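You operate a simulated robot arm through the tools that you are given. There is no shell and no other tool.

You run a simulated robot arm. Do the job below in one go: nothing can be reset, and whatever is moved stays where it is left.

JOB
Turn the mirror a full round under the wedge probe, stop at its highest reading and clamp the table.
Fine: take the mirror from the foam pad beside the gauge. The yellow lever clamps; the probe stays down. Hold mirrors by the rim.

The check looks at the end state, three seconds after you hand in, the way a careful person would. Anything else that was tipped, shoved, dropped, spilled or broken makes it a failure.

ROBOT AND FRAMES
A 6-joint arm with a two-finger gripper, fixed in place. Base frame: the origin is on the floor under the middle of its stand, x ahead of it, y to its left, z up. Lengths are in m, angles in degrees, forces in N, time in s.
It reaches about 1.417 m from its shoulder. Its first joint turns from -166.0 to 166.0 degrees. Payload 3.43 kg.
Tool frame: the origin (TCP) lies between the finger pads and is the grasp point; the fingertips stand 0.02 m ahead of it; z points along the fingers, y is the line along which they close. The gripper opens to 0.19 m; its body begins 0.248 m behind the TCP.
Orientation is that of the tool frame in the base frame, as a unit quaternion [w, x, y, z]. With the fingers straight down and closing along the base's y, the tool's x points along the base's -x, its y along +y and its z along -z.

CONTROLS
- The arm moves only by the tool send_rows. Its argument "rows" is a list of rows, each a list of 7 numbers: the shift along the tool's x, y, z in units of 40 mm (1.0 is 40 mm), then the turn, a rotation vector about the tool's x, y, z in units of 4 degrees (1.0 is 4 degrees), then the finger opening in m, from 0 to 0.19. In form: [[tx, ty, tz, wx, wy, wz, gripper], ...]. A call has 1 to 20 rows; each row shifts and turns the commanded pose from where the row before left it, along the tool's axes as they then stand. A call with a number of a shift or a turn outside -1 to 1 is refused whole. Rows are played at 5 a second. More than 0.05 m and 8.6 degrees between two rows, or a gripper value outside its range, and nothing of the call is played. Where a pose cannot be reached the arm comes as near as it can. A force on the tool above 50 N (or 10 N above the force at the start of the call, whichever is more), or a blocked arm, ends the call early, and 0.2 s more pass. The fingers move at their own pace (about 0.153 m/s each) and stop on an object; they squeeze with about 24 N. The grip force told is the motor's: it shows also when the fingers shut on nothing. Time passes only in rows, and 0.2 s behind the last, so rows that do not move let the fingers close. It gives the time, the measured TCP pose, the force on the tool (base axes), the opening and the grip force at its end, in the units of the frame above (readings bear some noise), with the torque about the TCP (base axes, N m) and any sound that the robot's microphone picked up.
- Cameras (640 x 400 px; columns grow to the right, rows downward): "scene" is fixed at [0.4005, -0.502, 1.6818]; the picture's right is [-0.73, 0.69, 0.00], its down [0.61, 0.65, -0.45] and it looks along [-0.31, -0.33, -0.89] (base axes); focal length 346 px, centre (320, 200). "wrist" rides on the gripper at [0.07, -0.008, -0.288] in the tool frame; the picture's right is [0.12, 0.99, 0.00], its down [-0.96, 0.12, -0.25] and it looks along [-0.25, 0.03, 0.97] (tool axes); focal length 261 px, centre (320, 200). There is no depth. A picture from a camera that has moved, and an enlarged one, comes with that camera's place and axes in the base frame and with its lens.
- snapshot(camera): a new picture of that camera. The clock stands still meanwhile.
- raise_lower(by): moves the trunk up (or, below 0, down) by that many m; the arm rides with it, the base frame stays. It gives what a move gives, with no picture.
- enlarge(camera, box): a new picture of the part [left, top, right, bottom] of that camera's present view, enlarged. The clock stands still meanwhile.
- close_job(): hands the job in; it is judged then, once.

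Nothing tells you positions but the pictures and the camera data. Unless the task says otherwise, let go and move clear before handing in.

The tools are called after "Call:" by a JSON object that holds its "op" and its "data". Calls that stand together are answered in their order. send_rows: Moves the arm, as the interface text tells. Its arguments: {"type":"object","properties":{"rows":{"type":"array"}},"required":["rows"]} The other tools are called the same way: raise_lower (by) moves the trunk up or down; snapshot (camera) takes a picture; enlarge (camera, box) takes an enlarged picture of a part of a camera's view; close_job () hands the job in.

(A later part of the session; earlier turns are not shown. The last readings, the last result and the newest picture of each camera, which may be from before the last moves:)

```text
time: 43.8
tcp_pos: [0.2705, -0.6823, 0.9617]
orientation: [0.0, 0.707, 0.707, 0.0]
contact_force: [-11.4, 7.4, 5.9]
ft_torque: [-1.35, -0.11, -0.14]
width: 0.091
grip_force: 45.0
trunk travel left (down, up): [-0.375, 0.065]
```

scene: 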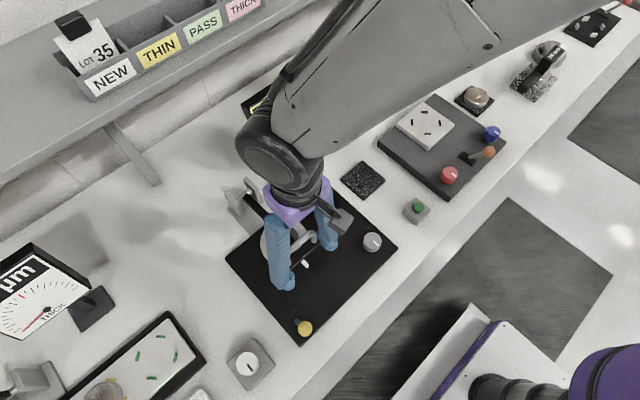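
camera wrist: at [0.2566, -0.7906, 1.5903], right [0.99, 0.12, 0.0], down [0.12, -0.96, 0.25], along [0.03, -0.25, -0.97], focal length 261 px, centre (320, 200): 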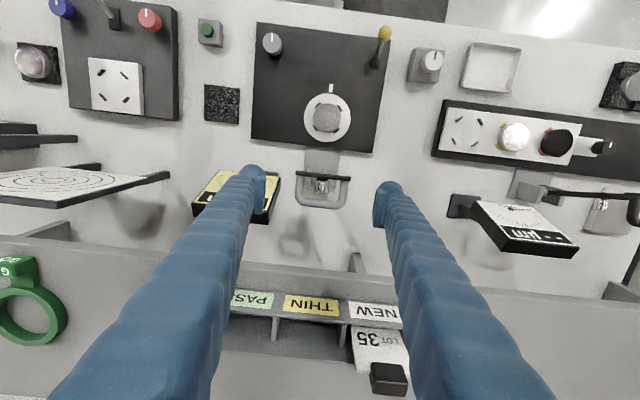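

Call:
{"op": "send_rows", "data": {"rows": [[0, -0.02, 0.05, 0, 0, 0, 0.08], [0, 0, 0.05, 0, 0, 0, 0.08], [0, 0, 0, 0, 0, 0, 0.08]]}}

Call:
{"op": "enlarge", "data": {"camera": "wrist", "box": [260, 140, 380, 260]}}

```text
time: 44.6
tcp_pos: [0.2707, -0.6812, 0.9572]
orientation: [0.001, 0.708, 0.707, -0.001]
contact_force: [-2.5, 6.4, 6.4]
ft_torque: [-1.57, -0.3, 0.02]
width: 0.0908
grip_force: 45.1
trunk travel left (down, up): [-0.375, 0.065]
```

```text
3.33 times, centred on (320, 200) of wrist
camera zoom: at [0.2612, -0.6101, 1.2461], right [0.99, 0.12, 0.0], down [0.12, -0.96, 0.25], along [0.03, -0.25, -0.97], focal length 869 px, centre (320, 200)
```

zoom: 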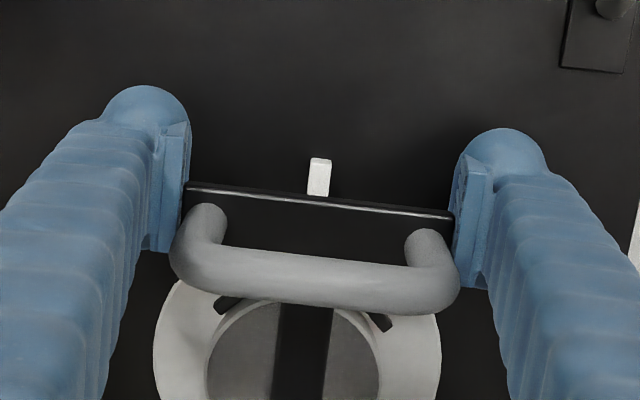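

Still no clear probe contact; force is steady at about 6 N. I continue in 2 mm steps.

Call:
{"op": "send_rows", "data": {"rows": [[0, 0, 0.05, 0, 0, 0, 0.08], [0, 0, 0.05, 0, 0, 0, 0.08], [0, 0, 0, 0, 0, 0, 0.08]]}}

```text
time: 45.4
tcp_pos: [0.2691, -0.6798, 0.9546]
orientation: [0.0, 0.707, 0.707, 0.0]
contact_force: [-1.1, 5.8, 17.1]
ft_torque: [-0.3, 0.12, -0.03]
width: 0.0911
grip_force: 45.0
trunk travel left (down, up): [-0.375, 0.065]
```

Vertical force jumped to 17 N and the torque dropped, so the probe has landed. I ease up 1 mm and open the fingers.

Call:
{"op": "send_rows", "data": {"rows": [[0, 0, -0.025, 0, 0, 0, 0.08], [0, 0, 0, 0, 0, 0, 0.1], [0, 0, 0, 0, 0, 0, 0.115], [0, 0, 0, 0, 0, 0, 0.115]]}}

Call:
{"op": "enlarge", "data": {"camera": "wrist", "box": [260, 140, 380, 260]}}

```text
time: 46.4
tcp_pos: [0.2693, -0.6823, 0.9531]
orientation: [0.0, 0.707, 0.707, 0.001]
contact_force: [-0.1, -0.2, 0.2]
ft_torque: [0.03, -0.05, -0.03]
width: 0.1149
grip_force: 0.0
trunk travel left (down, up): [-0.375, 0.065]
```

```text
3.33 times, centred on (320, 200) of wrist
camera zoom: at [0.2613, -0.6112, 1.242], right [0.99, 0.12, 0.0], down [0.12, -0.96, 0.25], along [0.03, -0.25, -0.97], focal length 869 px, centre (320, 200)
```

zoom: 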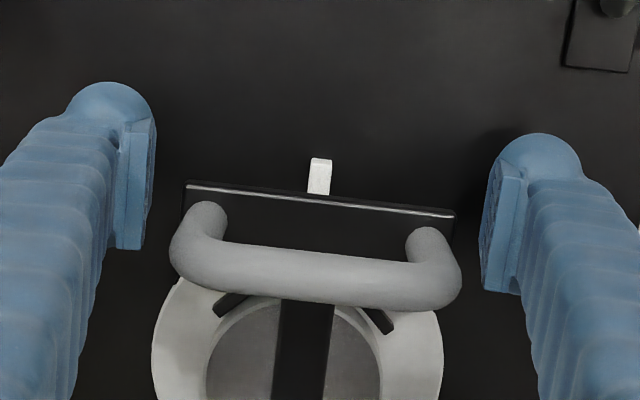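

The probe arm stays down by itself. I lift the gripper straight up clear of the handle, then move back toward the robot to see the gauge.

Call:
{"op": "send_rows", "data": {"rows": [[0, 0, -0.5, 0, 0, 0, 0.115], [0, 0, -1, 0, 0, 0, 0.115], [0, 0, -1, 0, 0, 0, 0.115], [0, 0, -1, 0, 0, 0, 0.115], [0, 0, -1, 0, 0, 0, 0.115], [0, 0, -1, 0, 0, 0, 0.115], [0.7, -0.7, -0.5, 0, 0, 0, 0.115], [0.5, -1, 0, 0, 0, 0, 0.115], [0.3, -1, 0, 0, 0, 0, 0.115], [0, -1, 0, 0, 0, 0, 0.115], [0, 0, 0, 0, 0, 0, 0.115]]}}

Call:
{"op": "snapshot", "data": {"camera": "scene"}}

Call:
{"op": "enlarge", "data": {"camera": "scene", "box": [230, 60, 330, 180]}}

Call:
{"op": "snapshot", "data": {"camera": "wrist"}}

```text
time: 48.8
tcp_pos: [0.1218, -0.6245, 1.1926]
orientation: [0.0, 0.707, 0.707, 0.0]
contact_force: [0.0, 0.7, -0.6]
ft_torque: [0.05, 0.05, 0.0]
width: 0.1149
grip_force: 0.0
trunk travel left (down, up): [-0.375, 0.065]
```

```text
taken
```

scene: 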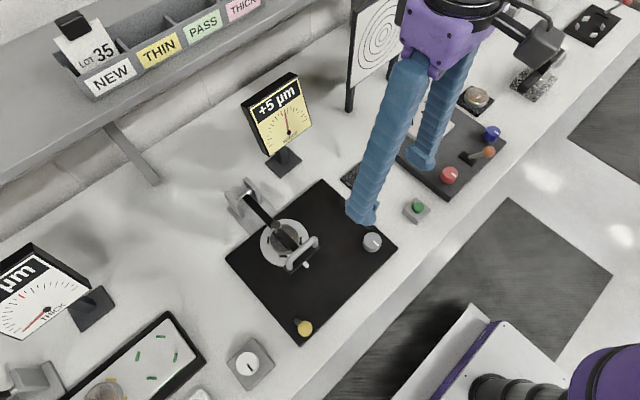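

```text
3.33 times, centred on (280, 120) of scene
camera zoom: at [0.4005, -0.502, 1.6818], right [-0.73, 0.69, 0.0], down [0.61, 0.65, -0.45], along [-0.31, -0.33, -0.89], focal length 1152 px, centre (453, 467)
```

zoom: 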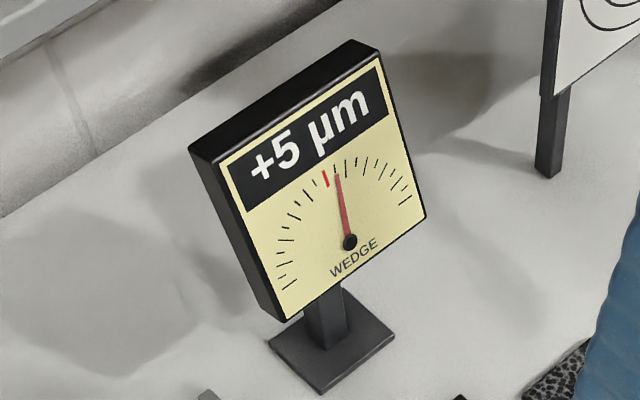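

```text
taken
camera wrist: at [0.1134, -0.5535, 1.4809], right [0.99, 0.12, 0.0], down [0.12, -0.96, 0.25], along [0.03, -0.25, -0.97], focal length 261 px, centre (320, 200)
```

wrist: 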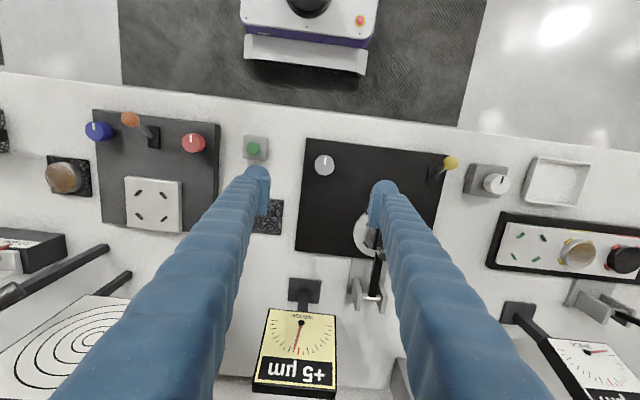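

The gauge now reads +5 µm, so the probe is seated on the mirror. I zoom on the grey knob and the whole table to plan the turning.

Call:
{"op": "enlarge", "data": {"camera": "wrist", "box": [290, 130, 370, 200]}}

Call:
{"op": "enlarge", "data": {"camera": "scene", "box": [225, 170, 405, 350]}}

Call:
{"op": "enlarge", "data": {"camera": "scene", "box": [350, 220, 400, 265]}}

Call:
{"op": "enlarge", "data": {"camera": "scene", "box": [250, 205, 330, 285]}}

```text
5.71 times, centred on (330, 165) of wrist
camera zoom: at [0.1134, -0.5535, 1.4809], right [0.99, 0.12, 0.0], down [0.12, -0.96, 0.25], along [0.03, -0.25, -0.97], focal length 1489 px, centre (263, 400)
```

zoom: 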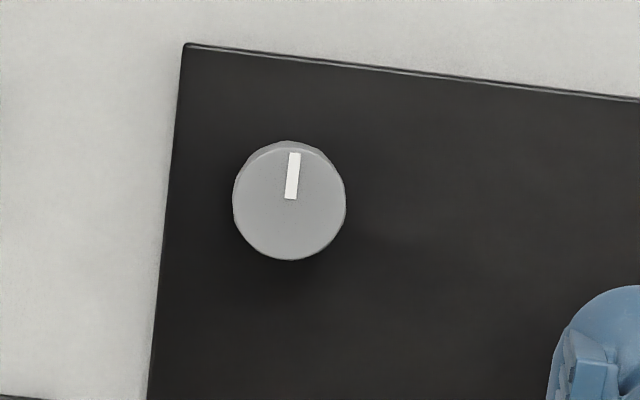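

```text
2.22 times, centred on (315, 260) of scene
camera zoom: at [0.4005, -0.502, 1.6818], right [-0.73, 0.69, 0.0], down [0.61, 0.65, -0.45], along [-0.31, -0.33, -0.89], focal length 768 px, centre (331, 67)
```

zoom: 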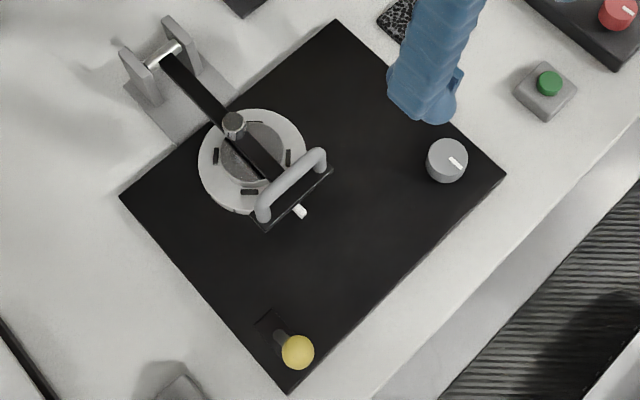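

```text
8.89 times, centred on (375, 242) of scene
camera zoom: at [0.4005, -0.502, 1.6818], right [-0.73, 0.69, 0.0], down [0.61, 0.65, -0.45], along [-0.31, -0.33, -0.89], focal length 3072 px, centre (-169, -178)
```

zoom: 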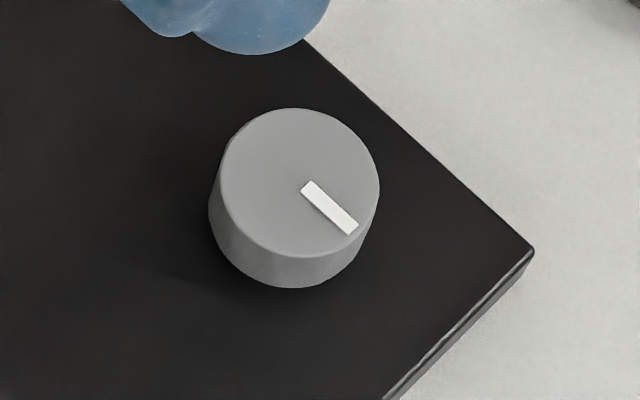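

```text
5.00 times, centred on (290, 245) of scene
camera zoom: at [0.4005, -0.502, 1.6818], right [-0.73, 0.69, 0.0], down [0.61, 0.65, -0.45], along [-0.31, -0.33, -0.89], focal length 1728 px, centre (470, -25)
```

zoom: 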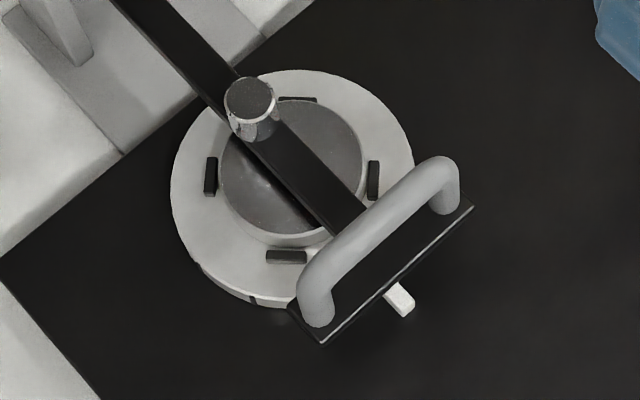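

The probe body bears near the back edge of the mirror, and both the knob mark and the table tab point toward +y. I take the knob at (0.1305, -0.616), top near z 0.955, 40 mm across; I lower around it.

Call:
{"op": "send_rows", "data": {"rows": [[0.2125, 0.2175, 0.5, 0, 0, 0, 0.075], [0, 0, 1, 0, 0, 0, 0.075], [0, 0, 1, 0, 0, 0, 0.075], [0, 0, 1, 0, 0, 0, 0.075], [0, 0, 1, 0, 0, 0, 0.075], [0, 0, 0.4, 0, 0, 0, 0.075], [0, 0, 0, 0, 0, 0, 0.075]]}}

Call:
{"op": "enlarge", "data": {"camera": "wrist", "box": [260, 130, 380, 240]}}

Call:
{"op": "snapshot", "data": {"camera": "scene"}}

```text
time: 50.4
tcp_pos: [0.1287, -0.6133, 0.998]
orientation: [0.0, 0.707, 0.707, 0.0]
contact_force: [-0.4, 1.2, -0.6]
ft_torque: [-0.01, 0.02, 0.03]
width: 0.0748
grip_force: 0.0
trunk travel left (down, up): [-0.375, 0.065]
```

```text
3.64 times, centred on (320, 185) of wrist
camera zoom: at [0.1208, -0.5421, 1.2866], right [0.99, 0.12, 0.0], down [0.12, -0.96, 0.25], along [0.03, -0.25, -0.97], focal length 948 px, centre (320, 254)
```

zoom: 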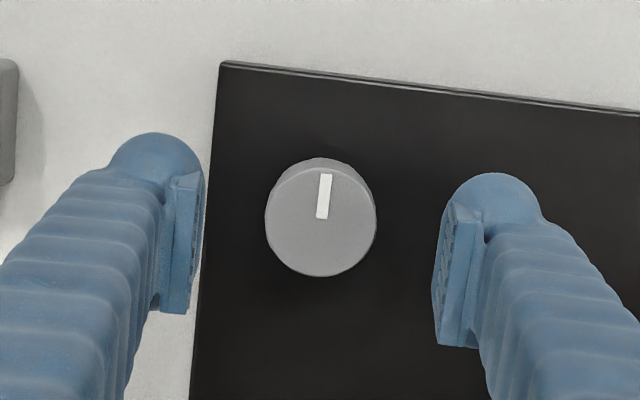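

```text
taken
```

scene: 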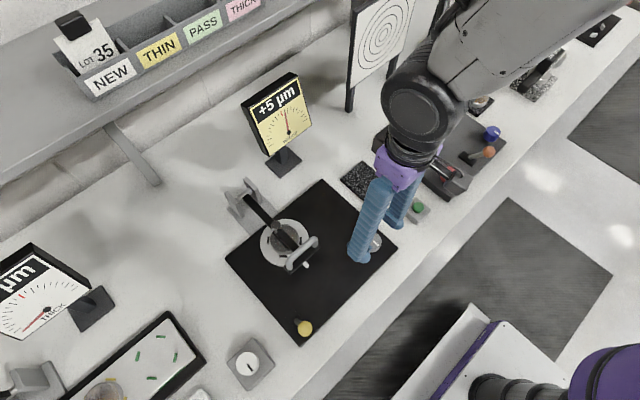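

The knob is centred under the gripper to within 2 mm. I correct that and lower carefully until the pads are around it.

Call:
{"op": "send_rows", "data": {"rows": [[-0.05, 0, 0.4, 0, 0, 0, 0.07], [0, 0, 0.4, 0, 0, 0, 0.07], [0, 0, 0.2, 0, 0, 0, 0.07], [0, 0, 0.15, 0, 0, 0, 0.07], [0, 0, 0, 0, 0, 0, 0.07]]}}

Call:
{"op": "enlarge", "data": {"camera": "wrist", "box": [260, 130, 380, 240]}}

Call:
{"op": "enlarge", "data": {"camera": "scene", "box": [330, 190, 410, 280]}}

```text
time: 51.6
tcp_pos: [0.1296, -0.6154, 0.9519]
orientation: [0.0, 0.706, 0.708, 0.001]
contact_force: [0.4, 0.3, 0.9]
ft_torque: [-0.04, 0.01, 0.0]
width: 0.0698
grip_force: 0.1
trunk travel left (down, up): [-0.375, 0.065]
```

```text
3.64 times, centred on (320, 185) of wrist
camera zoom: at [0.1218, -0.5447, 1.2403], right [0.99, 0.12, 0.0], down [0.12, -0.96, 0.25], along [0.03, -0.25, -0.97], focal length 948 px, centre (320, 254)
```

zoom: 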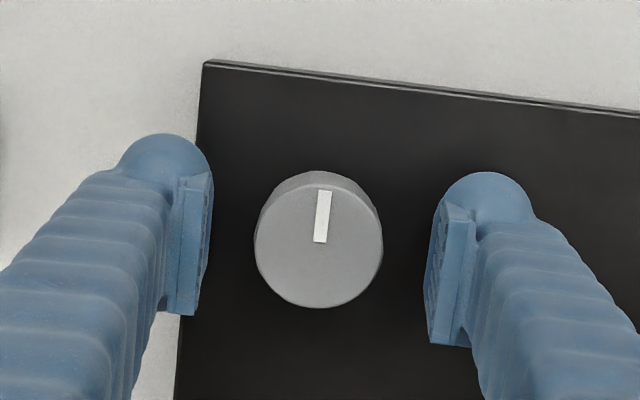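

```text
4.44 times, centred on (370, 235) of scene
camera zoom: at [0.4005, -0.502, 1.6818], right [-0.73, 0.69, 0.0], down [0.61, 0.65, -0.45], along [-0.31, -0.33, -0.89], focal length 1536 px, centre (98, 44)
```

zoom: 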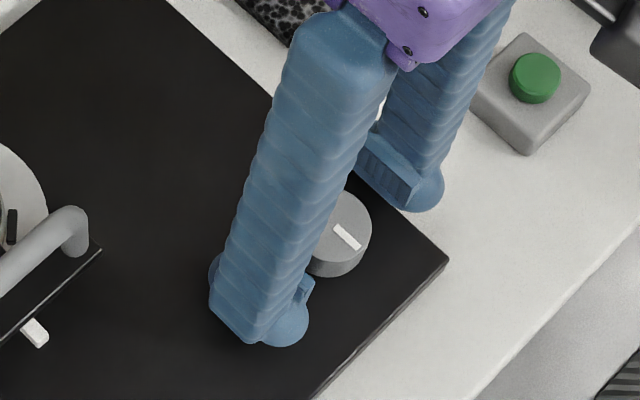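

The knob top is about level with the TCP, so I lower a few more millimetres for a good hold, checking for contact with the base.

Call:
{"op": "send_rows", "data": {"rows": [[0, 0, 0.1, 0, 0, 0, 0.07], [0, 0, 0.08, 0, 0, 0, 0.07], [0, 0, 0, 0, 0, 0, 0.07]]}}

```text
time: 52.4
tcp_pos: [0.1305, -0.6151, 0.9456]
orientation: [-0.001, 0.707, 0.707, 0.0]
contact_force: [-0.1, 0.7, -0.4]
ft_torque: [0.03, 0.01, 0.03]
width: 0.0699
grip_force: 0.1
trunk travel left (down, up): [-0.375, 0.065]
```

No contact below. I close on the knob and read the gauge.

Call:
{"op": "send_rows", "data": {"rows": [[0, 0, 0, 0, 0, 0, 0.03], [0, 0, 0, 0, 0, 0, 0.03], [0, 0, 0, 0, 0, 0, 0.03]]}}

Call:
{"op": "enlarge", "data": {"camera": "scene", "box": [230, 60, 400, 290]}}

```text
time: 53.2
tcp_pos: [0.129, -0.6161, 0.9459]
orientation: [0.0, 0.708, 0.707, 0.0]
contact_force: [-4.5, -0.4, -1.4]
ft_torque: [-0.1, 0.04, 0.02]
width: 0.0387
grip_force: 45.2
trunk travel left (down, up): [-0.375, 0.065]
```

```text
1.74 times, centred on (315, 175) of scene
camera zoom: at [0.4005, -0.502, 1.6818], right [-0.73, 0.69, 0.0], down [0.61, 0.65, -0.45], along [-0.31, -0.33, -0.89], focal length 601 px, centre (329, 244)
```

zoom: 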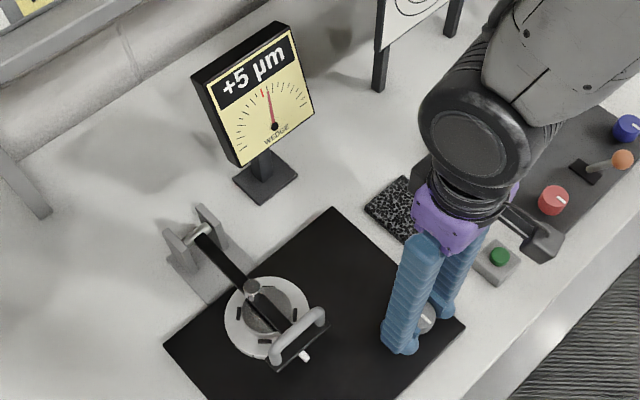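

The knob is gripped. I turn it 20° as a test and see what the table and the gauge do.

Call:
{"op": "send_rows", "data": {"rows": [[0, 0, 0, 0, 0, -1, 0.03], [0, 0, 0, 0, 0, -1, 0.03], [0, 0, 0, 0, 0, -1, 0.03], [0, 0, 0, 0, 0, -1, 0.03], [0, 0, 0, 0, 0, -1, 0.03], [0, 0, 0, 0, 0, 0, 0.03]]}}

Call:
{"op": "enlarge", "data": {"camera": "scene", "box": [230, 60, 330, 180]}}

Call:
{"op": "enlarge", "data": {"camera": "scene", "box": [250, 205, 330, 285]}}

```text
time: 54.6
tcp_pos: [0.1303, -0.6168, 0.9444]
orientation: [0.001, 0.574, 0.819, 0.001]
contact_force: [-21.8, 0.3, 4.0]
ft_torque: [-0.07, 0.17, 0.05]
width: 0.0386
grip_force: 44.9
trunk travel left (down, up): [-0.375, 0.065]
```

```text
3.33 times, centred on (280, 120) of scene
camera zoom: at [0.4005, -0.502, 1.6818], right [-0.73, 0.69, 0.0], down [0.61, 0.65, -0.45], along [-0.31, -0.33, -0.89], focal length 1152 px, centre (453, 467)
```

zoom: 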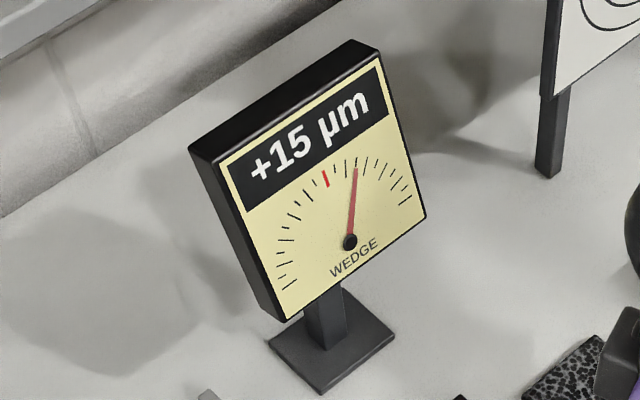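

```text
5.00 times, centred on (290, 245) of scene
camera zoom: at [0.4005, -0.502, 1.6818], right [-0.73, 0.69, 0.0], down [0.61, 0.65, -0.45], along [-0.31, -0.33, -0.89], focal length 1728 px, centre (470, -25)
```

zoom: 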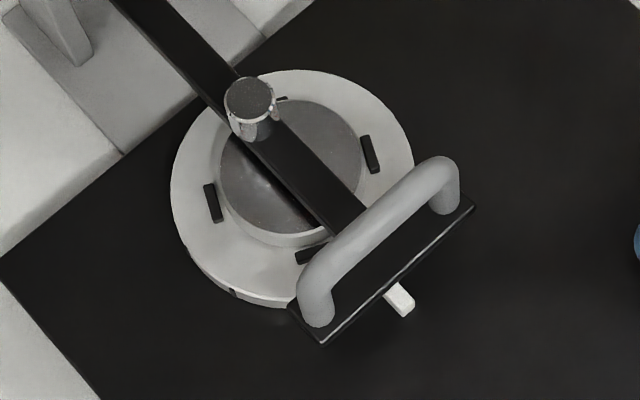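

The knob drives the table one-to-one: 20° counter-clockwise gave +15 µm, up from +5. I relieve a small sideways load and keep turning the same way, reading every 20°.

Call:
{"op": "send_rows", "data": {"rows": [[0, -0.03, 0, 0, 0, -1, 0.03], [0, 0, 0, 0, 0, -1, 0.03], [0, 0, 0, 0, 0, -1, 0.03], [0, 0, 0, 0, 0, -1, 0.03], [0, 0, 0, 0, 0, -1, 0.03], [0, 0, 0, 0, 0, 0, 0.03]]}}

Call:
{"op": "enlarge", "data": {"camera": "scene", "box": [230, 60, 330, 180]}}

Call:
{"op": "enlarge", "data": {"camera": "scene", "box": [250, 205, 330, 285]}}

```text
time: 56.0
tcp_pos: [0.13, -0.6161, 0.9448]
orientation: [0.0, 0.422, 0.907, 0.0]
contact_force: [5.3, 6.3, 7.5]
ft_torque: [0.07, -0.08, 0.05]
width: 0.0386
grip_force: 45.3
trunk travel left (down, up): [-0.375, 0.065]
```

```text
3.33 times, centred on (280, 120) of scene
camera zoom: at [0.4005, -0.502, 1.6818], right [-0.73, 0.69, 0.0], down [0.61, 0.65, -0.45], along [-0.31, -0.33, -0.89], focal length 1152 px, centre (453, 467)
```

zoom: 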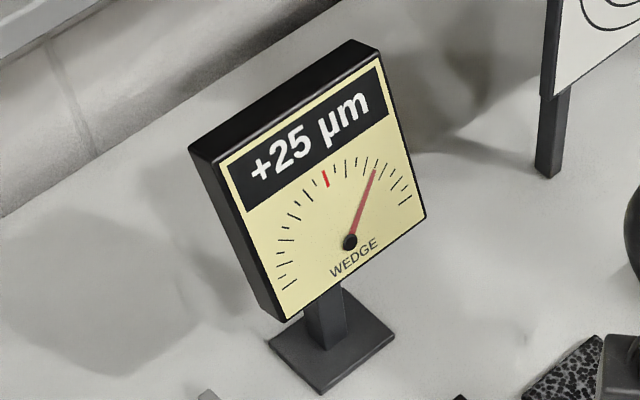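

```text
5.00 times, centred on (290, 245) of scene
camera zoom: at [0.4005, -0.502, 1.6818], right [-0.73, 0.69, 0.0], down [0.61, 0.65, -0.45], along [-0.31, -0.33, -0.89], focal length 1728 px, centre (470, -25)
```

zoom: 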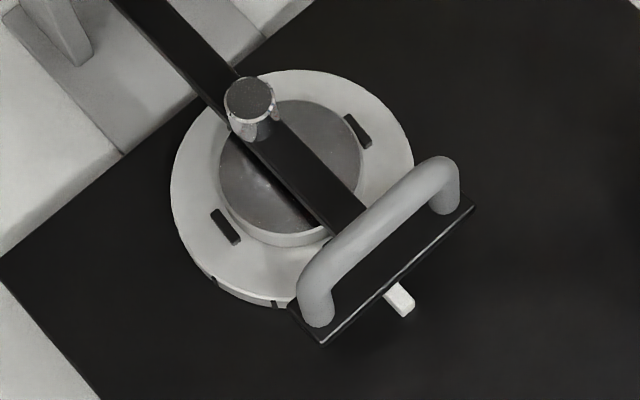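

+25 µm at 40°. Continuing.

Call:
{"op": "send_rows", "data": {"rows": [[0, 0, 0, 0, 0, -1, 0.03], [0, 0, 0, 0, 0, -1, 0.03], [0, 0, 0, 0, 0, -1, 0.03], [0, 0, 0, 0, 0, -1, 0.03], [0, 0, 0, 0, 0, -1, 0.03], [0, 0, 0, 0, 0, 0, 0.03]]}}

Call:
{"op": "enlarge", "data": {"camera": "scene", "box": [230, 60, 330, 180]}}

```text
time: 57.4
tcp_pos: [0.1307, -0.6146, 0.9446]
orientation: [0.0, 0.258, 0.966, -0.001]
contact_force: [18.4, 6.6, 13.5]
ft_torque: [-0.08, -0.42, 0.01]
width: 0.0386
grip_force: 45.0
trunk travel left (down, up): [-0.375, 0.065]
```

```text
3.33 times, centred on (280, 120) of scene
camera zoom: at [0.4005, -0.502, 1.6818], right [-0.73, 0.69, 0.0], down [0.61, 0.65, -0.45], along [-0.31, -0.33, -0.89], focal length 1152 px, centre (453, 467)
```

zoom: 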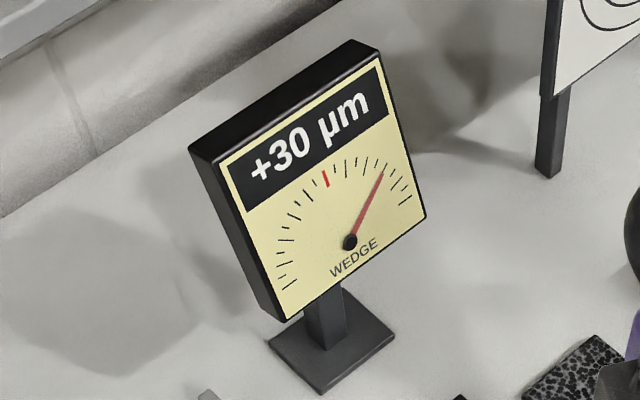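

+30 µm at 60°. I relieve side loads and keep turning.

Call:
{"op": "send_rows", "data": {"rows": [[-0.021, 0.024, -0.03, 0, 0, -1, 0.03], [0, 0, 0, 0, 0, -1, 0.03], [0, 0, 0, 0, 0, -1, 0.03], [0, 0, 0, 0, 0, -1, 0.03], [0, 0, 0, 0, 0, -1, 0.03], [0, 0, 0, 0, 0, 0, 0.03]]}}

Call:
{"op": "enlarge", "data": {"camera": "scene", "box": [230, 60, 330, 180]}}

Call:
{"op": "enlarge", "data": {"camera": "scene", "box": [250, 205, 330, 285]}}

```text
time: 58.8
tcp_pos: [0.1318, -0.6165, 0.9447]
orientation: [0.0, 0.088, 0.996, 0.001]
contact_force: [0.4, 5.6, -4.3]
ft_torque: [0.11, 0.23, 0.02]
width: 0.0385
grip_force: 44.8
trunk travel left (down, up): [-0.375, 0.065]
```

```text
3.33 times, centred on (280, 120) of scene
camera zoom: at [0.4005, -0.502, 1.6818], right [-0.73, 0.69, 0.0], down [0.61, 0.65, -0.45], along [-0.31, -0.33, -0.89], focal length 1152 px, centre (453, 467)
```

zoom: 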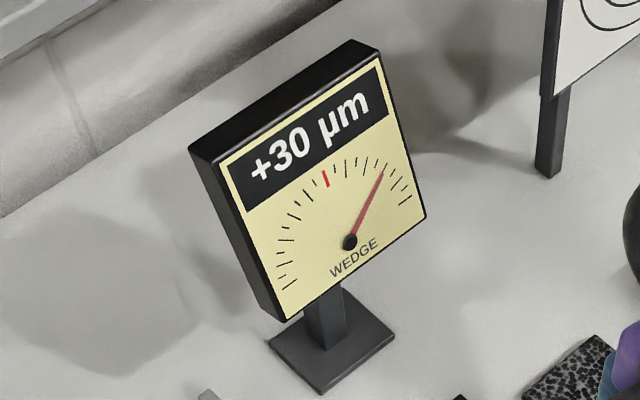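

```text
5.00 times, centred on (290, 245) of scene
camera zoom: at [0.4005, -0.502, 1.6818], right [-0.73, 0.69, 0.0], down [0.61, 0.65, -0.45], along [-0.31, -0.33, -0.89], focal length 1728 px, centre (470, -25)
```

zoom: 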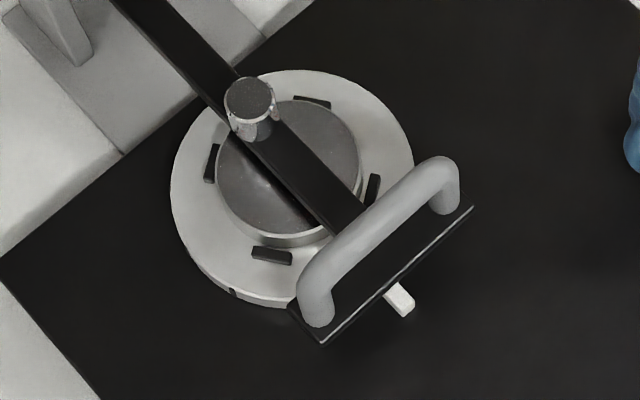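

+30 µm at both 60° and 80°; the display steps by 5 µm. I continue the full round before deciding.

Call:
{"op": "send_rows", "data": {"rows": [[0, 0, 0, 0, 0, -1, 0.03], [0, 0, 0, 0, 0, -1, 0.03], [0, 0, 0, 0, 0, -1, 0.03], [0, 0, 0, 0, 0, -1, 0.03], [0, 0, 0, 0, 0, -1, 0.03], [0, 0, 0, 0, 0, 0, 0.03]]}}

Call:
{"op": "enlarge", "data": {"camera": "scene", "box": [230, 60, 330, 180]}}

```text
time: 60.2
tcp_pos: [0.1299, -0.6137, 0.9449]
orientation: [0.0, -0.088, 0.996, 0.001]
contact_force: [5.9, 6.3, -25.5]
ft_torque: [-0.07, -0.08, 0.06]
width: 0.0387
grip_force: 45.0
trunk travel left (down, up): [-0.375, 0.065]
```

```text
3.33 times, centred on (280, 120) of scene
camera zoom: at [0.4005, -0.502, 1.6818], right [-0.73, 0.69, 0.0], down [0.61, 0.65, -0.45], along [-0.31, -0.33, -0.89], focal length 1152 px, centre (453, 467)
```

zoom: 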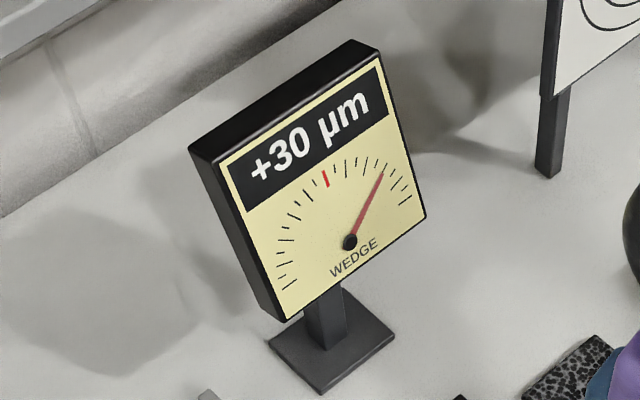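

Still +30 µm at 100°. There is a vertical pull on the grip; I relax it and continue.

Call:
{"op": "send_rows", "data": {"rows": [[0, 0, 0.05, 0, 0, -1, 0.03], [0, 0, 0, 0, 0, -1, 0.03], [0, 0, 0, 0, 0, -1, 0.03], [0, 0, 0, 0, 0, -1, 0.03], [0, 0, 0, 0, 0, -1, 0.03], [0, 0, 0, 0, 0, 0, 0.03]]}}

Call:
{"op": "enlarge", "data": {"camera": "scene", "box": [230, 60, 330, 180]}}

Call:
{"op": "enlarge", "data": {"camera": "scene", "box": [250, 205, 330, 285]}}

```text
time: 61.6
tcp_pos: [0.1304, -0.6144, 0.9445]
orientation: [0.0, -0.26, 0.966, -0.001]
contact_force: [-0.5, 11.0, 19.5]
ft_torque: [0.16, -0.03, 0.06]
width: 0.0388
grip_force: 44.7
trunk travel left (down, up): [-0.375, 0.065]
```

```text
3.33 times, centred on (280, 120) of scene
camera zoom: at [0.4005, -0.502, 1.6818], right [-0.73, 0.69, 0.0], down [0.61, 0.65, -0.45], along [-0.31, -0.33, -0.89], focal length 1152 px, centre (453, 467)
```

zoom: 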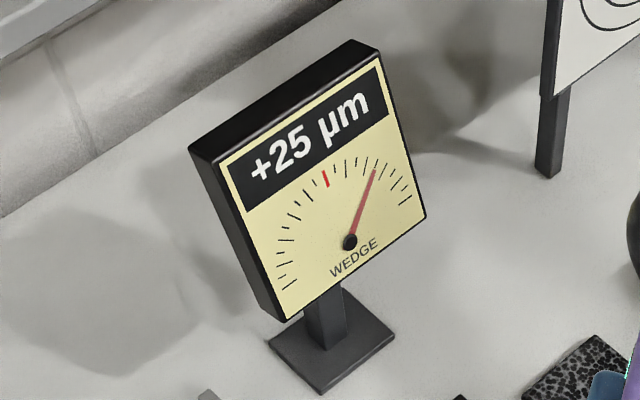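

```text
5.00 times, centred on (290, 245) of scene
camera zoom: at [0.4005, -0.502, 1.6818], right [-0.73, 0.69, 0.0], down [0.61, 0.65, -0.45], along [-0.31, -0.33, -0.89], focal length 1728 px, centre (470, -25)
```

zoom: 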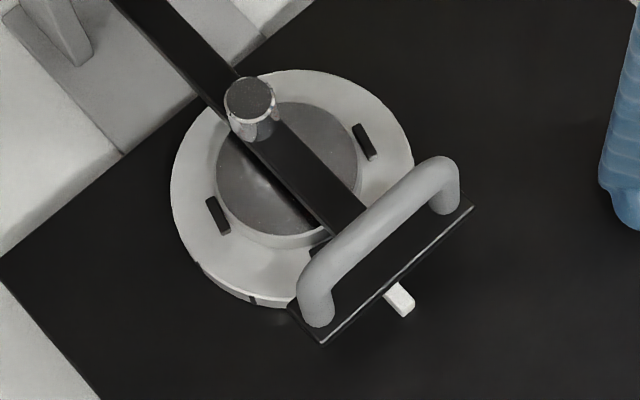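

+25 µm at 120°, so one peak lies between about 60° and 100°. I keep going to complete the round.

Call:
{"op": "send_rows", "data": {"rows": [[-0.01, 0.017, -0.025, 0, 0, -1, 0.03], [0, 0, 0, 0, 0, -1, 0.03], [0, 0, 0, 0, 0, -1, 0.03], [0, 0, 0, 0, 0, -1, 0.03], [0, 0, 0, 0, 0, -1, 0.03], [0, 0, 0, 0, 0, 0, 0.03]]}}

Call:
{"op": "enlarge", "data": {"camera": "scene", "box": [230, 60, 330, 180]}}

```text
time: 63.0
tcp_pos: [0.1298, -0.6152, 0.945]
orientation: [-0.001, -0.423, 0.906, -0.001]
contact_force: [1.5, 3.4, 8.5]
ft_torque: [-0.12, 0.08, 0.05]
width: 0.0388
grip_force: 45.2
trunk travel left (down, up): [-0.375, 0.065]
```

```text
3.33 times, centred on (280, 120) of scene
camera zoom: at [0.4005, -0.502, 1.6818], right [-0.73, 0.69, 0.0], down [0.61, 0.65, -0.45], along [-0.31, -0.33, -0.89], focal length 1152 px, centre (453, 467)
```

zoom: 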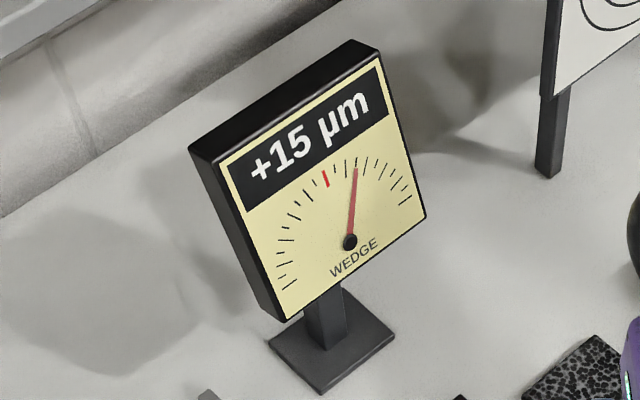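

+15 µm at 140°. Continuing.

Call:
{"op": "send_rows", "data": {"rows": [[0, 0, 0, 0, 0, -1, 0.03], [0, 0, 0, 0, 0, -1, 0.03], [0, 0, 0, 0, 0, -1, 0.03], [0, 0, 0, 0, 0, -1, 0.03], [0, 0, 0, 0, 0, -1, 0.03], [0, 0, 0, 0, 0, 0, 0.03]]}}

Call:
{"op": "enlarge", "data": {"camera": "scene", "box": [230, 60, 330, 180]}}

Call:
{"op": "snapshot", "data": {"camera": "scene"}}

```text
time: 64.4
tcp_pos: [0.1291, -0.6142, 0.945]
orientation: [0.0, -0.573, 0.819, 0.0]
contact_force: [-3.2, 0.7, 3.2]
ft_torque: [-0.39, 0.13, 0.07]
width: 0.0387
grip_force: 44.7
trunk travel left (down, up): [-0.375, 0.065]
```

```text
3.33 times, centred on (280, 120) of scene
camera zoom: at [0.4005, -0.502, 1.6818], right [-0.73, 0.69, 0.0], down [0.61, 0.65, -0.45], along [-0.31, -0.33, -0.89], focal length 1152 px, centre (453, 467)
```

zoom: 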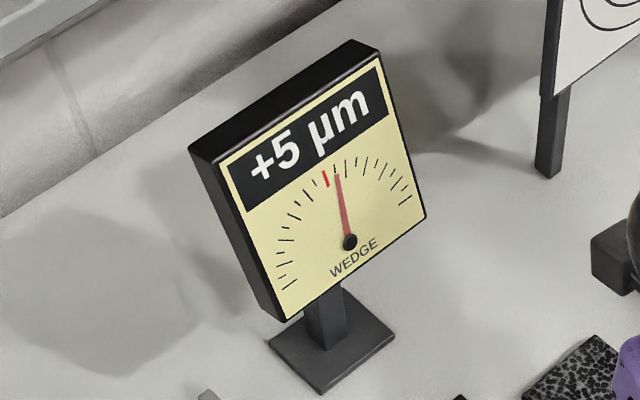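

```text
taken
```

scene: 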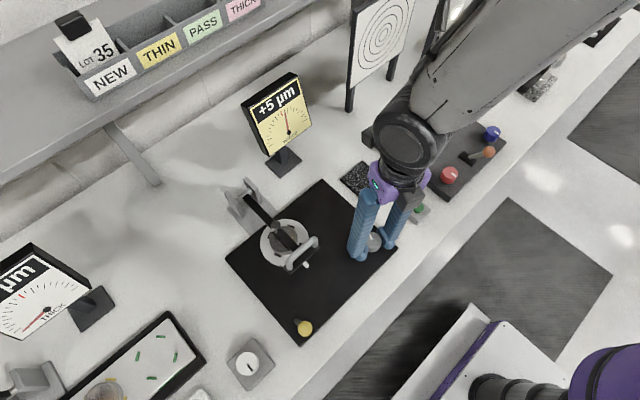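

+5 µm at 160°. Continuing, watching that the wrist still follows.

Call:
{"op": "send_rows", "data": {"rows": [[0, 0, 0, 0, 0, -1, 0.03], [0, 0, 0, 0, 0, -1, 0.03], [0, 0, 0, 0, 0, -1, 0.03], [0, 0, 0, 0, 0, -1, 0.03], [0, 0, 0, 0, 0, -1, 0.03], [0, 0, 0, 0, 0, 0, 0.03]]}}

Call:
{"op": "enlarge", "data": {"camera": "scene", "box": [230, 60, 330, 180]}}

```text
time: 65.8
tcp_pos: [0.1297, -0.6155, 0.9445]
orientation: [0.001, -0.707, 0.708, 0.0]
contact_force: [-8.7, 1.1, -3.3]
ft_torque: [0.04, 0.04, 0.01]
width: 0.0386
grip_force: 44.9
trunk travel left (down, up): [-0.375, 0.065]
```

```text
3.33 times, centred on (280, 120) of scene
camera zoom: at [0.4005, -0.502, 1.6818], right [-0.73, 0.69, 0.0], down [0.61, 0.65, -0.45], along [-0.31, -0.33, -0.89], focal length 1152 px, centre (453, 467)
```

zoom: 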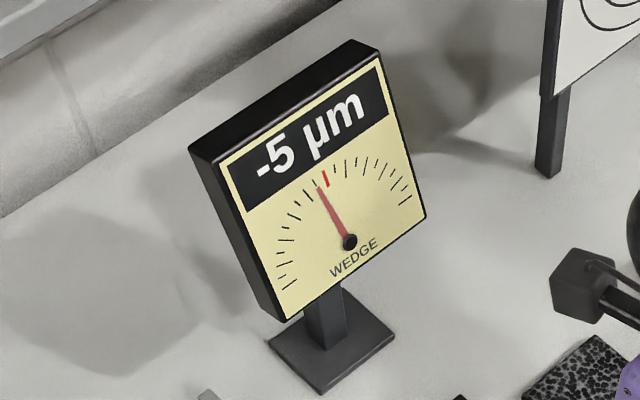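

-5 µm at 180°. Continuing.

Call:
{"op": "send_rows", "data": {"rows": [[0, 0, 0, 0, 0, -1, 0.03], [0, 0, 0, 0, 0, -1, 0.03], [0, 0, 0, 0, 0, -1, 0.03], [0, 0, 0, 0, 0, -1, 0.03], [0, 0, 0, 0, 0, -1, 0.03], [0, 0, 0, 0, 0, 0, 0.03]]}}

Call:
{"op": "enlarge", "data": {"camera": "scene", "box": [230, 60, 330, 180]}}

Call:
{"op": "enlarge", "data": {"camera": "scene", "box": [250, 205, 330, 285]}}

```text
time: 66.5
tcp_pos: [0.1305, -0.6141, 0.9451]
orientation: [0.011, 0.752, -0.659, -0.006]
contact_force: [-25.5, -3.7, -0.4]
ft_torque: [-0.27, 0.49, -0.01]
width: 0.0389
grip_force: 45.2
out of reach, approached as far as the arm can: row 2, 3
trunk travel left (down, up): [-0.375, 0.065]
stopped in row 3: the force on the tool passed its limit at 61 N (the readings are from after the stop); the commanded pose is now the measured one
```

```text
3.33 times, centred on (280, 120) of scene
camera zoom: at [0.4005, -0.502, 1.6818], right [-0.73, 0.69, 0.0], down [0.61, 0.65, -0.45], along [-0.31, -0.33, -0.89], focal length 1152 px, centre (453, 467)
```

zoom: 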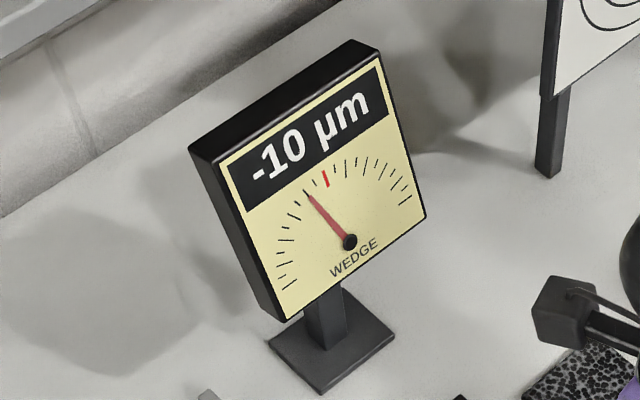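

```text
5.00 times, centred on (290, 245) of scene
camera zoom: at [0.4005, -0.502, 1.6818], right [-0.73, 0.69, 0.0], down [0.61, 0.65, -0.45], along [-0.31, -0.33, -0.89], focal length 1728 px, centre (470, -25)
```

zoom: 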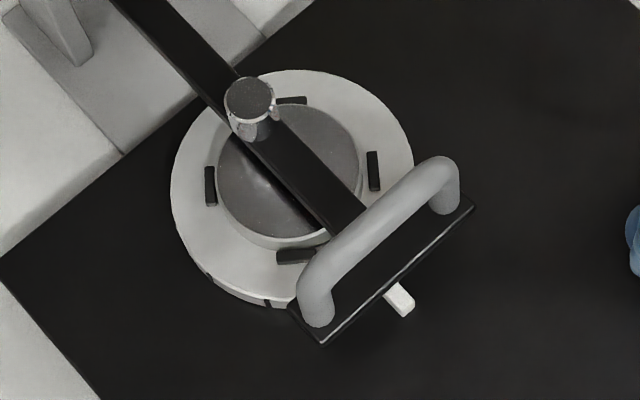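

The wrist reached its turning limit after about 187°, reading -10 µm. I let go of the knob, rise clear, straighten the slight tilt and turn the wrist back for a second grip.

Call:
{"op": "send_rows", "data": {"rows": [[0, 0, 0, 0, 0, 0, 0.05], [0, 0, 0, 0, 0, 0, 0.07], [0, 0, 0, 0, 0, 0, 0.07], [0, 0, -0.5, 0, 0, 0, 0.07], [0, 0, -0.8, 0, 0, 0, 0.07], [0, 0, 0, 0.35, -0.08, 1, 0.07], [0, 0, 0, 0, 0, 1, 0.07], [0, 0, 0, 0, 0, 1, 0.07]]}}

Call:
{"op": "enlarge", "data": {"camera": "scene", "box": [230, 60, 330, 180]}}

Call:
{"op": "enlarge", "data": {"camera": "wrist", "box": [260, 130, 380, 240]}}

```text
time: 68.2
tcp_pos: [0.133, -0.6128, 0.9969]
orientation: [-0.001, -0.679, 0.734, -0.001]
contact_force: [-0.7, -0.4, -0.3]
ft_torque: [-0.02, 0.0, -0.03]
width: 0.0701
grip_force: 0.0
trunk travel left (down, up): [-0.375, 0.065]
```

```text
3.33 times, centred on (280, 120) of scene
camera zoom: at [0.4005, -0.502, 1.6818], right [-0.73, 0.69, 0.0], down [0.61, 0.65, -0.45], along [-0.31, -0.33, -0.89], focal length 1152 px, centre (453, 467)
```

zoom: 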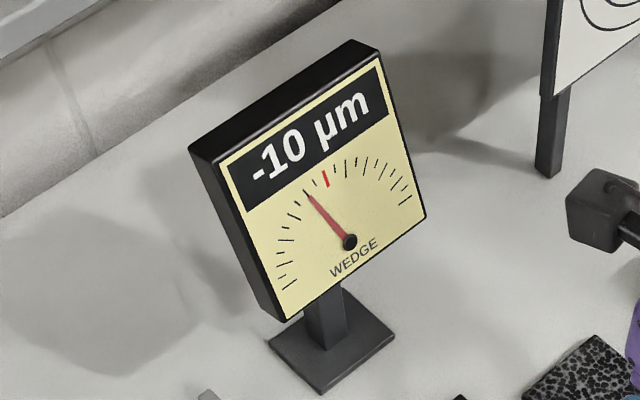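

```text
3.64 times, centred on (320, 185) of wrist
camera zoom: at [0.136, -0.6829, 1.2859], right [-1.0, -0.04, 0.0], down [-0.04, 0.97, 0.25], along [-0.01, 0.25, -0.97], focal length 948 px, centre (320, 254)
```

zoom: 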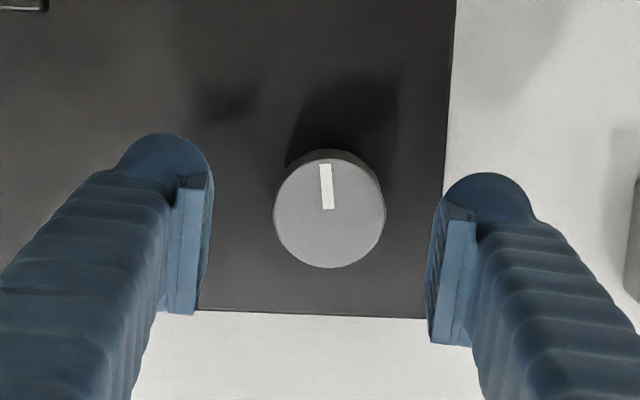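

The knob mark confirms 186.6° turned and the reading held. I turn the wrist back as far as it conveniently goes for a long second turn.

Call:
{"op": "send_rows", "data": {"rows": [[0, 0, 0, 0, 0, 1, 0.07], [0, 0, 0, 0, 0, 1, 0.07], [0, 0, 0, 0, 0, 1, 0.07], [0, 0, 0, 0, 0, 1, 0.07], [0, 0, 0, 0, 0, 1, 0.07], [0, 0, 0, 0, 0, 1, 0.07], [0, 0, 0, 0, 0, 1, 0.07], [0, 0, 0, 0, 0, 1, 0.07], [0, 0, 0, 0, 0, 1, 0.07], [0, 0, 0, 0, 0, 1, 0.07], [0, 0, 0, 0, 0, 1, 0.07], [0, 0, 0, 0, 0, 1, 0.07], [0, 0, 0, 0, 0, 1, 0.07], [0, 0, 0, 0, 0, 1, 0.07], [0, 0, 0, 0, 0, 1, 0.07], [0, 0, 0, 0, 0, 1, 0.07], [0, 0, 0, 0, 0, 1, 0.07], [0, 0, 0, 0, 0, 1, 0.07], [0, 0, 0, 0, 0, 1, 0.07], [0, 0, 0, 0, 0, 1, 0.07]]}}

Call:
{"op": "send_rows", "data": {"rows": [[0, 0, 0, 0, 0, 1, 0.07], [0, 0, 0, 0, 0, 1, 0.07], [0, 0, 0, 0, 0, 1, 0.07], [0, 0, 0, 0, 0, 1, 0.07], [0, 0, 0, 0, 0, 1, 0.07], [0, 0, 0, 0, 0, 1, 0.07], [0, 0, 0, 0, 0, 1, 0.07], [0, 0, 0, 0, 0, 1, 0.07], [0, 0, 0, 0, 0, 1, 0.07], [0, 0, 0, 0, 0, 1, 0.07], [0, 0, 0, 0, 0, 1, 0.07], [0, 0, 0, 0, 0, 1, 0.07], [0, 0, 0, 0, 0, 1, 0.07], [0, 0, 0, 0, 0, 1, 0.07], [0, 0, 0, 0, 0, 1, 0.07], [0, 0, 0, 0, 0, 1, 0.07], [0, 0, 0, 0, 0, 1, 0.07], [0, 0, 0, 0, 0, 1, 0.07], [0, 0, 0, 0, 0, 1, 0.07], [0, 0, 0, 0, 0, 1, 0.07]]}}

Call:
{"op": "snapshot", "data": {"camera": "scene"}}

```text
time: 72.5
tcp_pos: [0.1357, -0.6136, 0.9956]
orientation: [0.0, -0.048, 0.999, -0.001]
contact_force: [-0.1, -0.7, -0.1]
ft_torque: [0.01, 0.02, 0.02]
width: 0.0698
grip_force: 0.1
trunk travel left (down, up): [-0.375, 0.065]
```

```text
time: 76.7
tcp_pos: [0.1343, -0.6133, 0.998]
orientation: [0.001, 0.606, 0.796, 0.0]
contact_force: [0.5, 0.4, 0.7]
ft_torque: [-0.01, -0.01, 0.01]
width: 0.0699
grip_force: 0.0
trunk travel left (down, up): [-0.375, 0.065]
```

```text
taken
```

scene: 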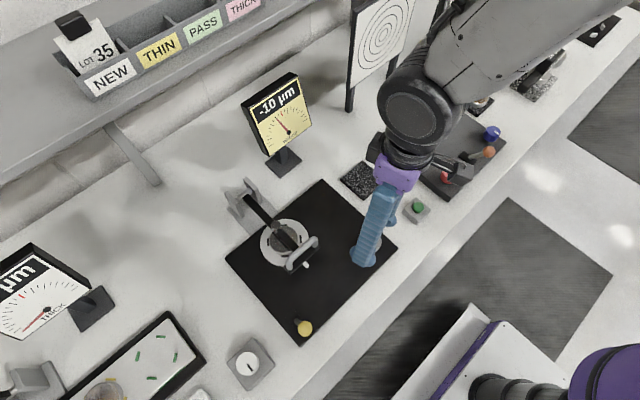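

The wrist follows well; I turn it further, since more range now means no third grip later.

Call:
{"op": "send_rows", "data": {"rows": [[0, 0, 0, 0, 0, 1, 0.07], [0, 0, 0, 0, 0, 1, 0.07], [0, 0, 0, 0, 0, 1, 0.07], [0, 0, 0, 0, 0, 1, 0.07], [0, 0, 0, 0, 0, 1, 0.07], [0, 0, 0, 0, 0, 1, 0.07], [0, 0, 0, 0, 0, 1, 0.07], [0, 0, 0, 0, 0, 1, 0.07], [0, 0, 0, 0, 0, 1, 0.07], [0, 0, 0, 0, 0, 1, 0.07], [0, 0, 0, 0, 0, 1, 0.07], [0, 0, 0, 0, 0, 1, 0.07], [0, 0, 0, 0, 0, 1, 0.07], [0, 0, 0, 0, 0, 1, 0.07], [0, 0, 0, 0, 0, 1, 0.07], [0, 0, 0, 0, 0, 1, 0.07], [0, 0, 0, 0, 0, 1, 0.07], [0, 0, 0, 0, 0, 1, 0.07], [0, 0, 0, 0, 0, 1, 0.07], [0, 0, 0, 0, 0, 1, 0.07]]}}

Call:
{"op": "enlarge", "data": {"camera": "wrist", "box": [260, 130, 380, 240]}}

```text
time: 80.8
tcp_pos: [0.1349, -0.613, 0.9954]
orientation: [0.001, 0.975, 0.221, -0.001]
contact_force: [0.2, 0.4, 0.9]
ft_torque: [-0.02, 0.02, 0.01]
width: 0.0699
grip_force: 0.0
trunk travel left (down, up): [-0.375, 0.065]
```

```text
3.64 times, centred on (320, 185) of wrist
camera zoom: at [0.1947, -0.5746, 1.2847], right [0.53, -0.85, 0.0], down [-0.82, -0.52, 0.25], along [-0.21, -0.13, -0.97], focal length 948 px, centre (320, 254)
```

zoom: 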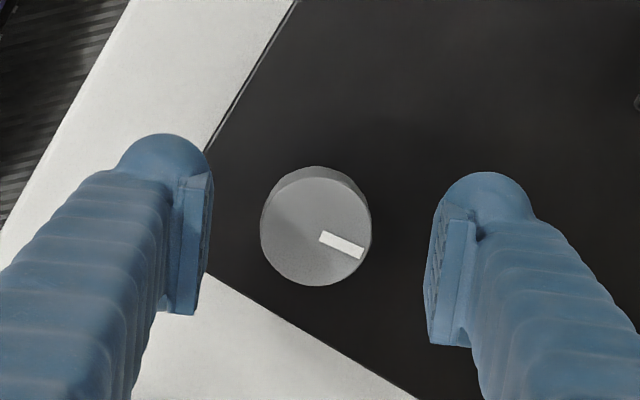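

At 154° of wrist turn everything is still reachable. Four more rows, then re-centre on the knob (about 5 mm in -x) and lower.

Call:
{"op": "send_rows", "data": {"rows": [[0, 0, 0, 0, 0, 1, 0.07], [0, 0, 0, 0, 0, 1, 0.07], [0, 0, 0, 0, 0, 1, 0.07], [0, 0, 0, 0, 0, 1, 0.07], [-0.13, 0.016, 0, 0, 0, 0, 0.07], [0, 0, 0.3, 0, 0, 0, 0.07], [0, 0, 0.3, 0, 0, 0, 0.07], [0, 0, 0, 0, 0, 0, 0.07]]}}

Call:
{"op": "enlarge", "data": {"camera": "wrist", "box": [260, 130, 380, 240]}}

```text
time: 82.7
tcp_pos: [0.1302, -0.6156, 0.9753]
orientation: [0.001, 0.997, 0.083, 0.0]
contact_force: [0.4, 0.4, -0.7]
ft_torque: [-0.04, -0.02, 0.0]
width: 0.0699
grip_force: 0.2
trunk travel left (down, up): [-0.375, 0.065]
```

```text
3.64 times, centred on (320, 185) of wrist
camera zoom: at [0.1973, -0.5935, 1.2622], right [0.28, -0.96, 0.0], down [-0.93, -0.27, 0.25], along [-0.24, -0.07, -0.97], focal length 948 px, centre (320, 254)
```

zoom: 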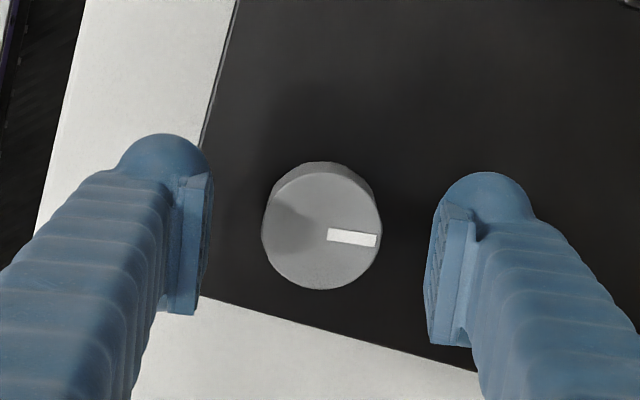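

Well centred. I lower the rest and close on the knob.

Call:
{"op": "send_rows", "data": {"rows": [[0, 0, 0.3, 0, 0, 0, 0.07], [0, 0, 0.3, 0, 0, 0, 0.07], [0, 0, 0.13, 0, 0, 0, 0.07], [0, 0, 0, 0, 0, 0, 0.03], [0, 0, 0, 0, 0, 0, 0.03], [0, 0, 0, 0, 0, 0, 0.03]]}}

Call:
{"op": "enlarge", "data": {"camera": "scene", "box": [230, 60, 330, 180]}}

```text
time: 84.0
tcp_pos: [0.1304, -0.6145, 0.943]
orientation: [0.001, 0.997, 0.083, 0.0]
contact_force: [1.8, -5.5, -8.6]
ft_torque: [-0.13, -0.1, -0.01]
width: 0.0381
grip_force: 45.1
trunk travel left (down, up): [-0.375, 0.065]
```

```text
3.33 times, centred on (280, 120) of scene
camera zoom: at [0.4005, -0.502, 1.6818], right [-0.73, 0.69, 0.0], down [0.61, 0.65, -0.45], along [-0.31, -0.33, -0.89], focal length 1152 px, centre (453, 467)
```

zoom: 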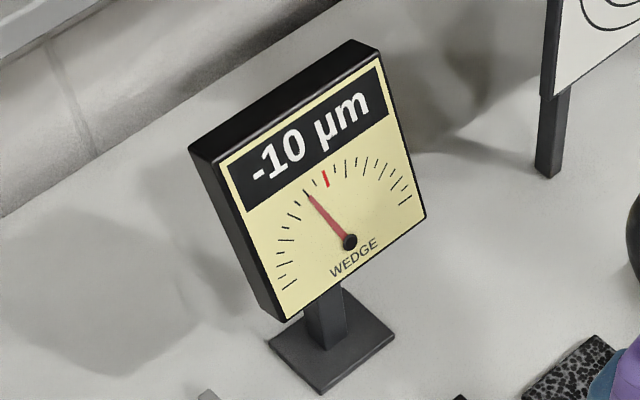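

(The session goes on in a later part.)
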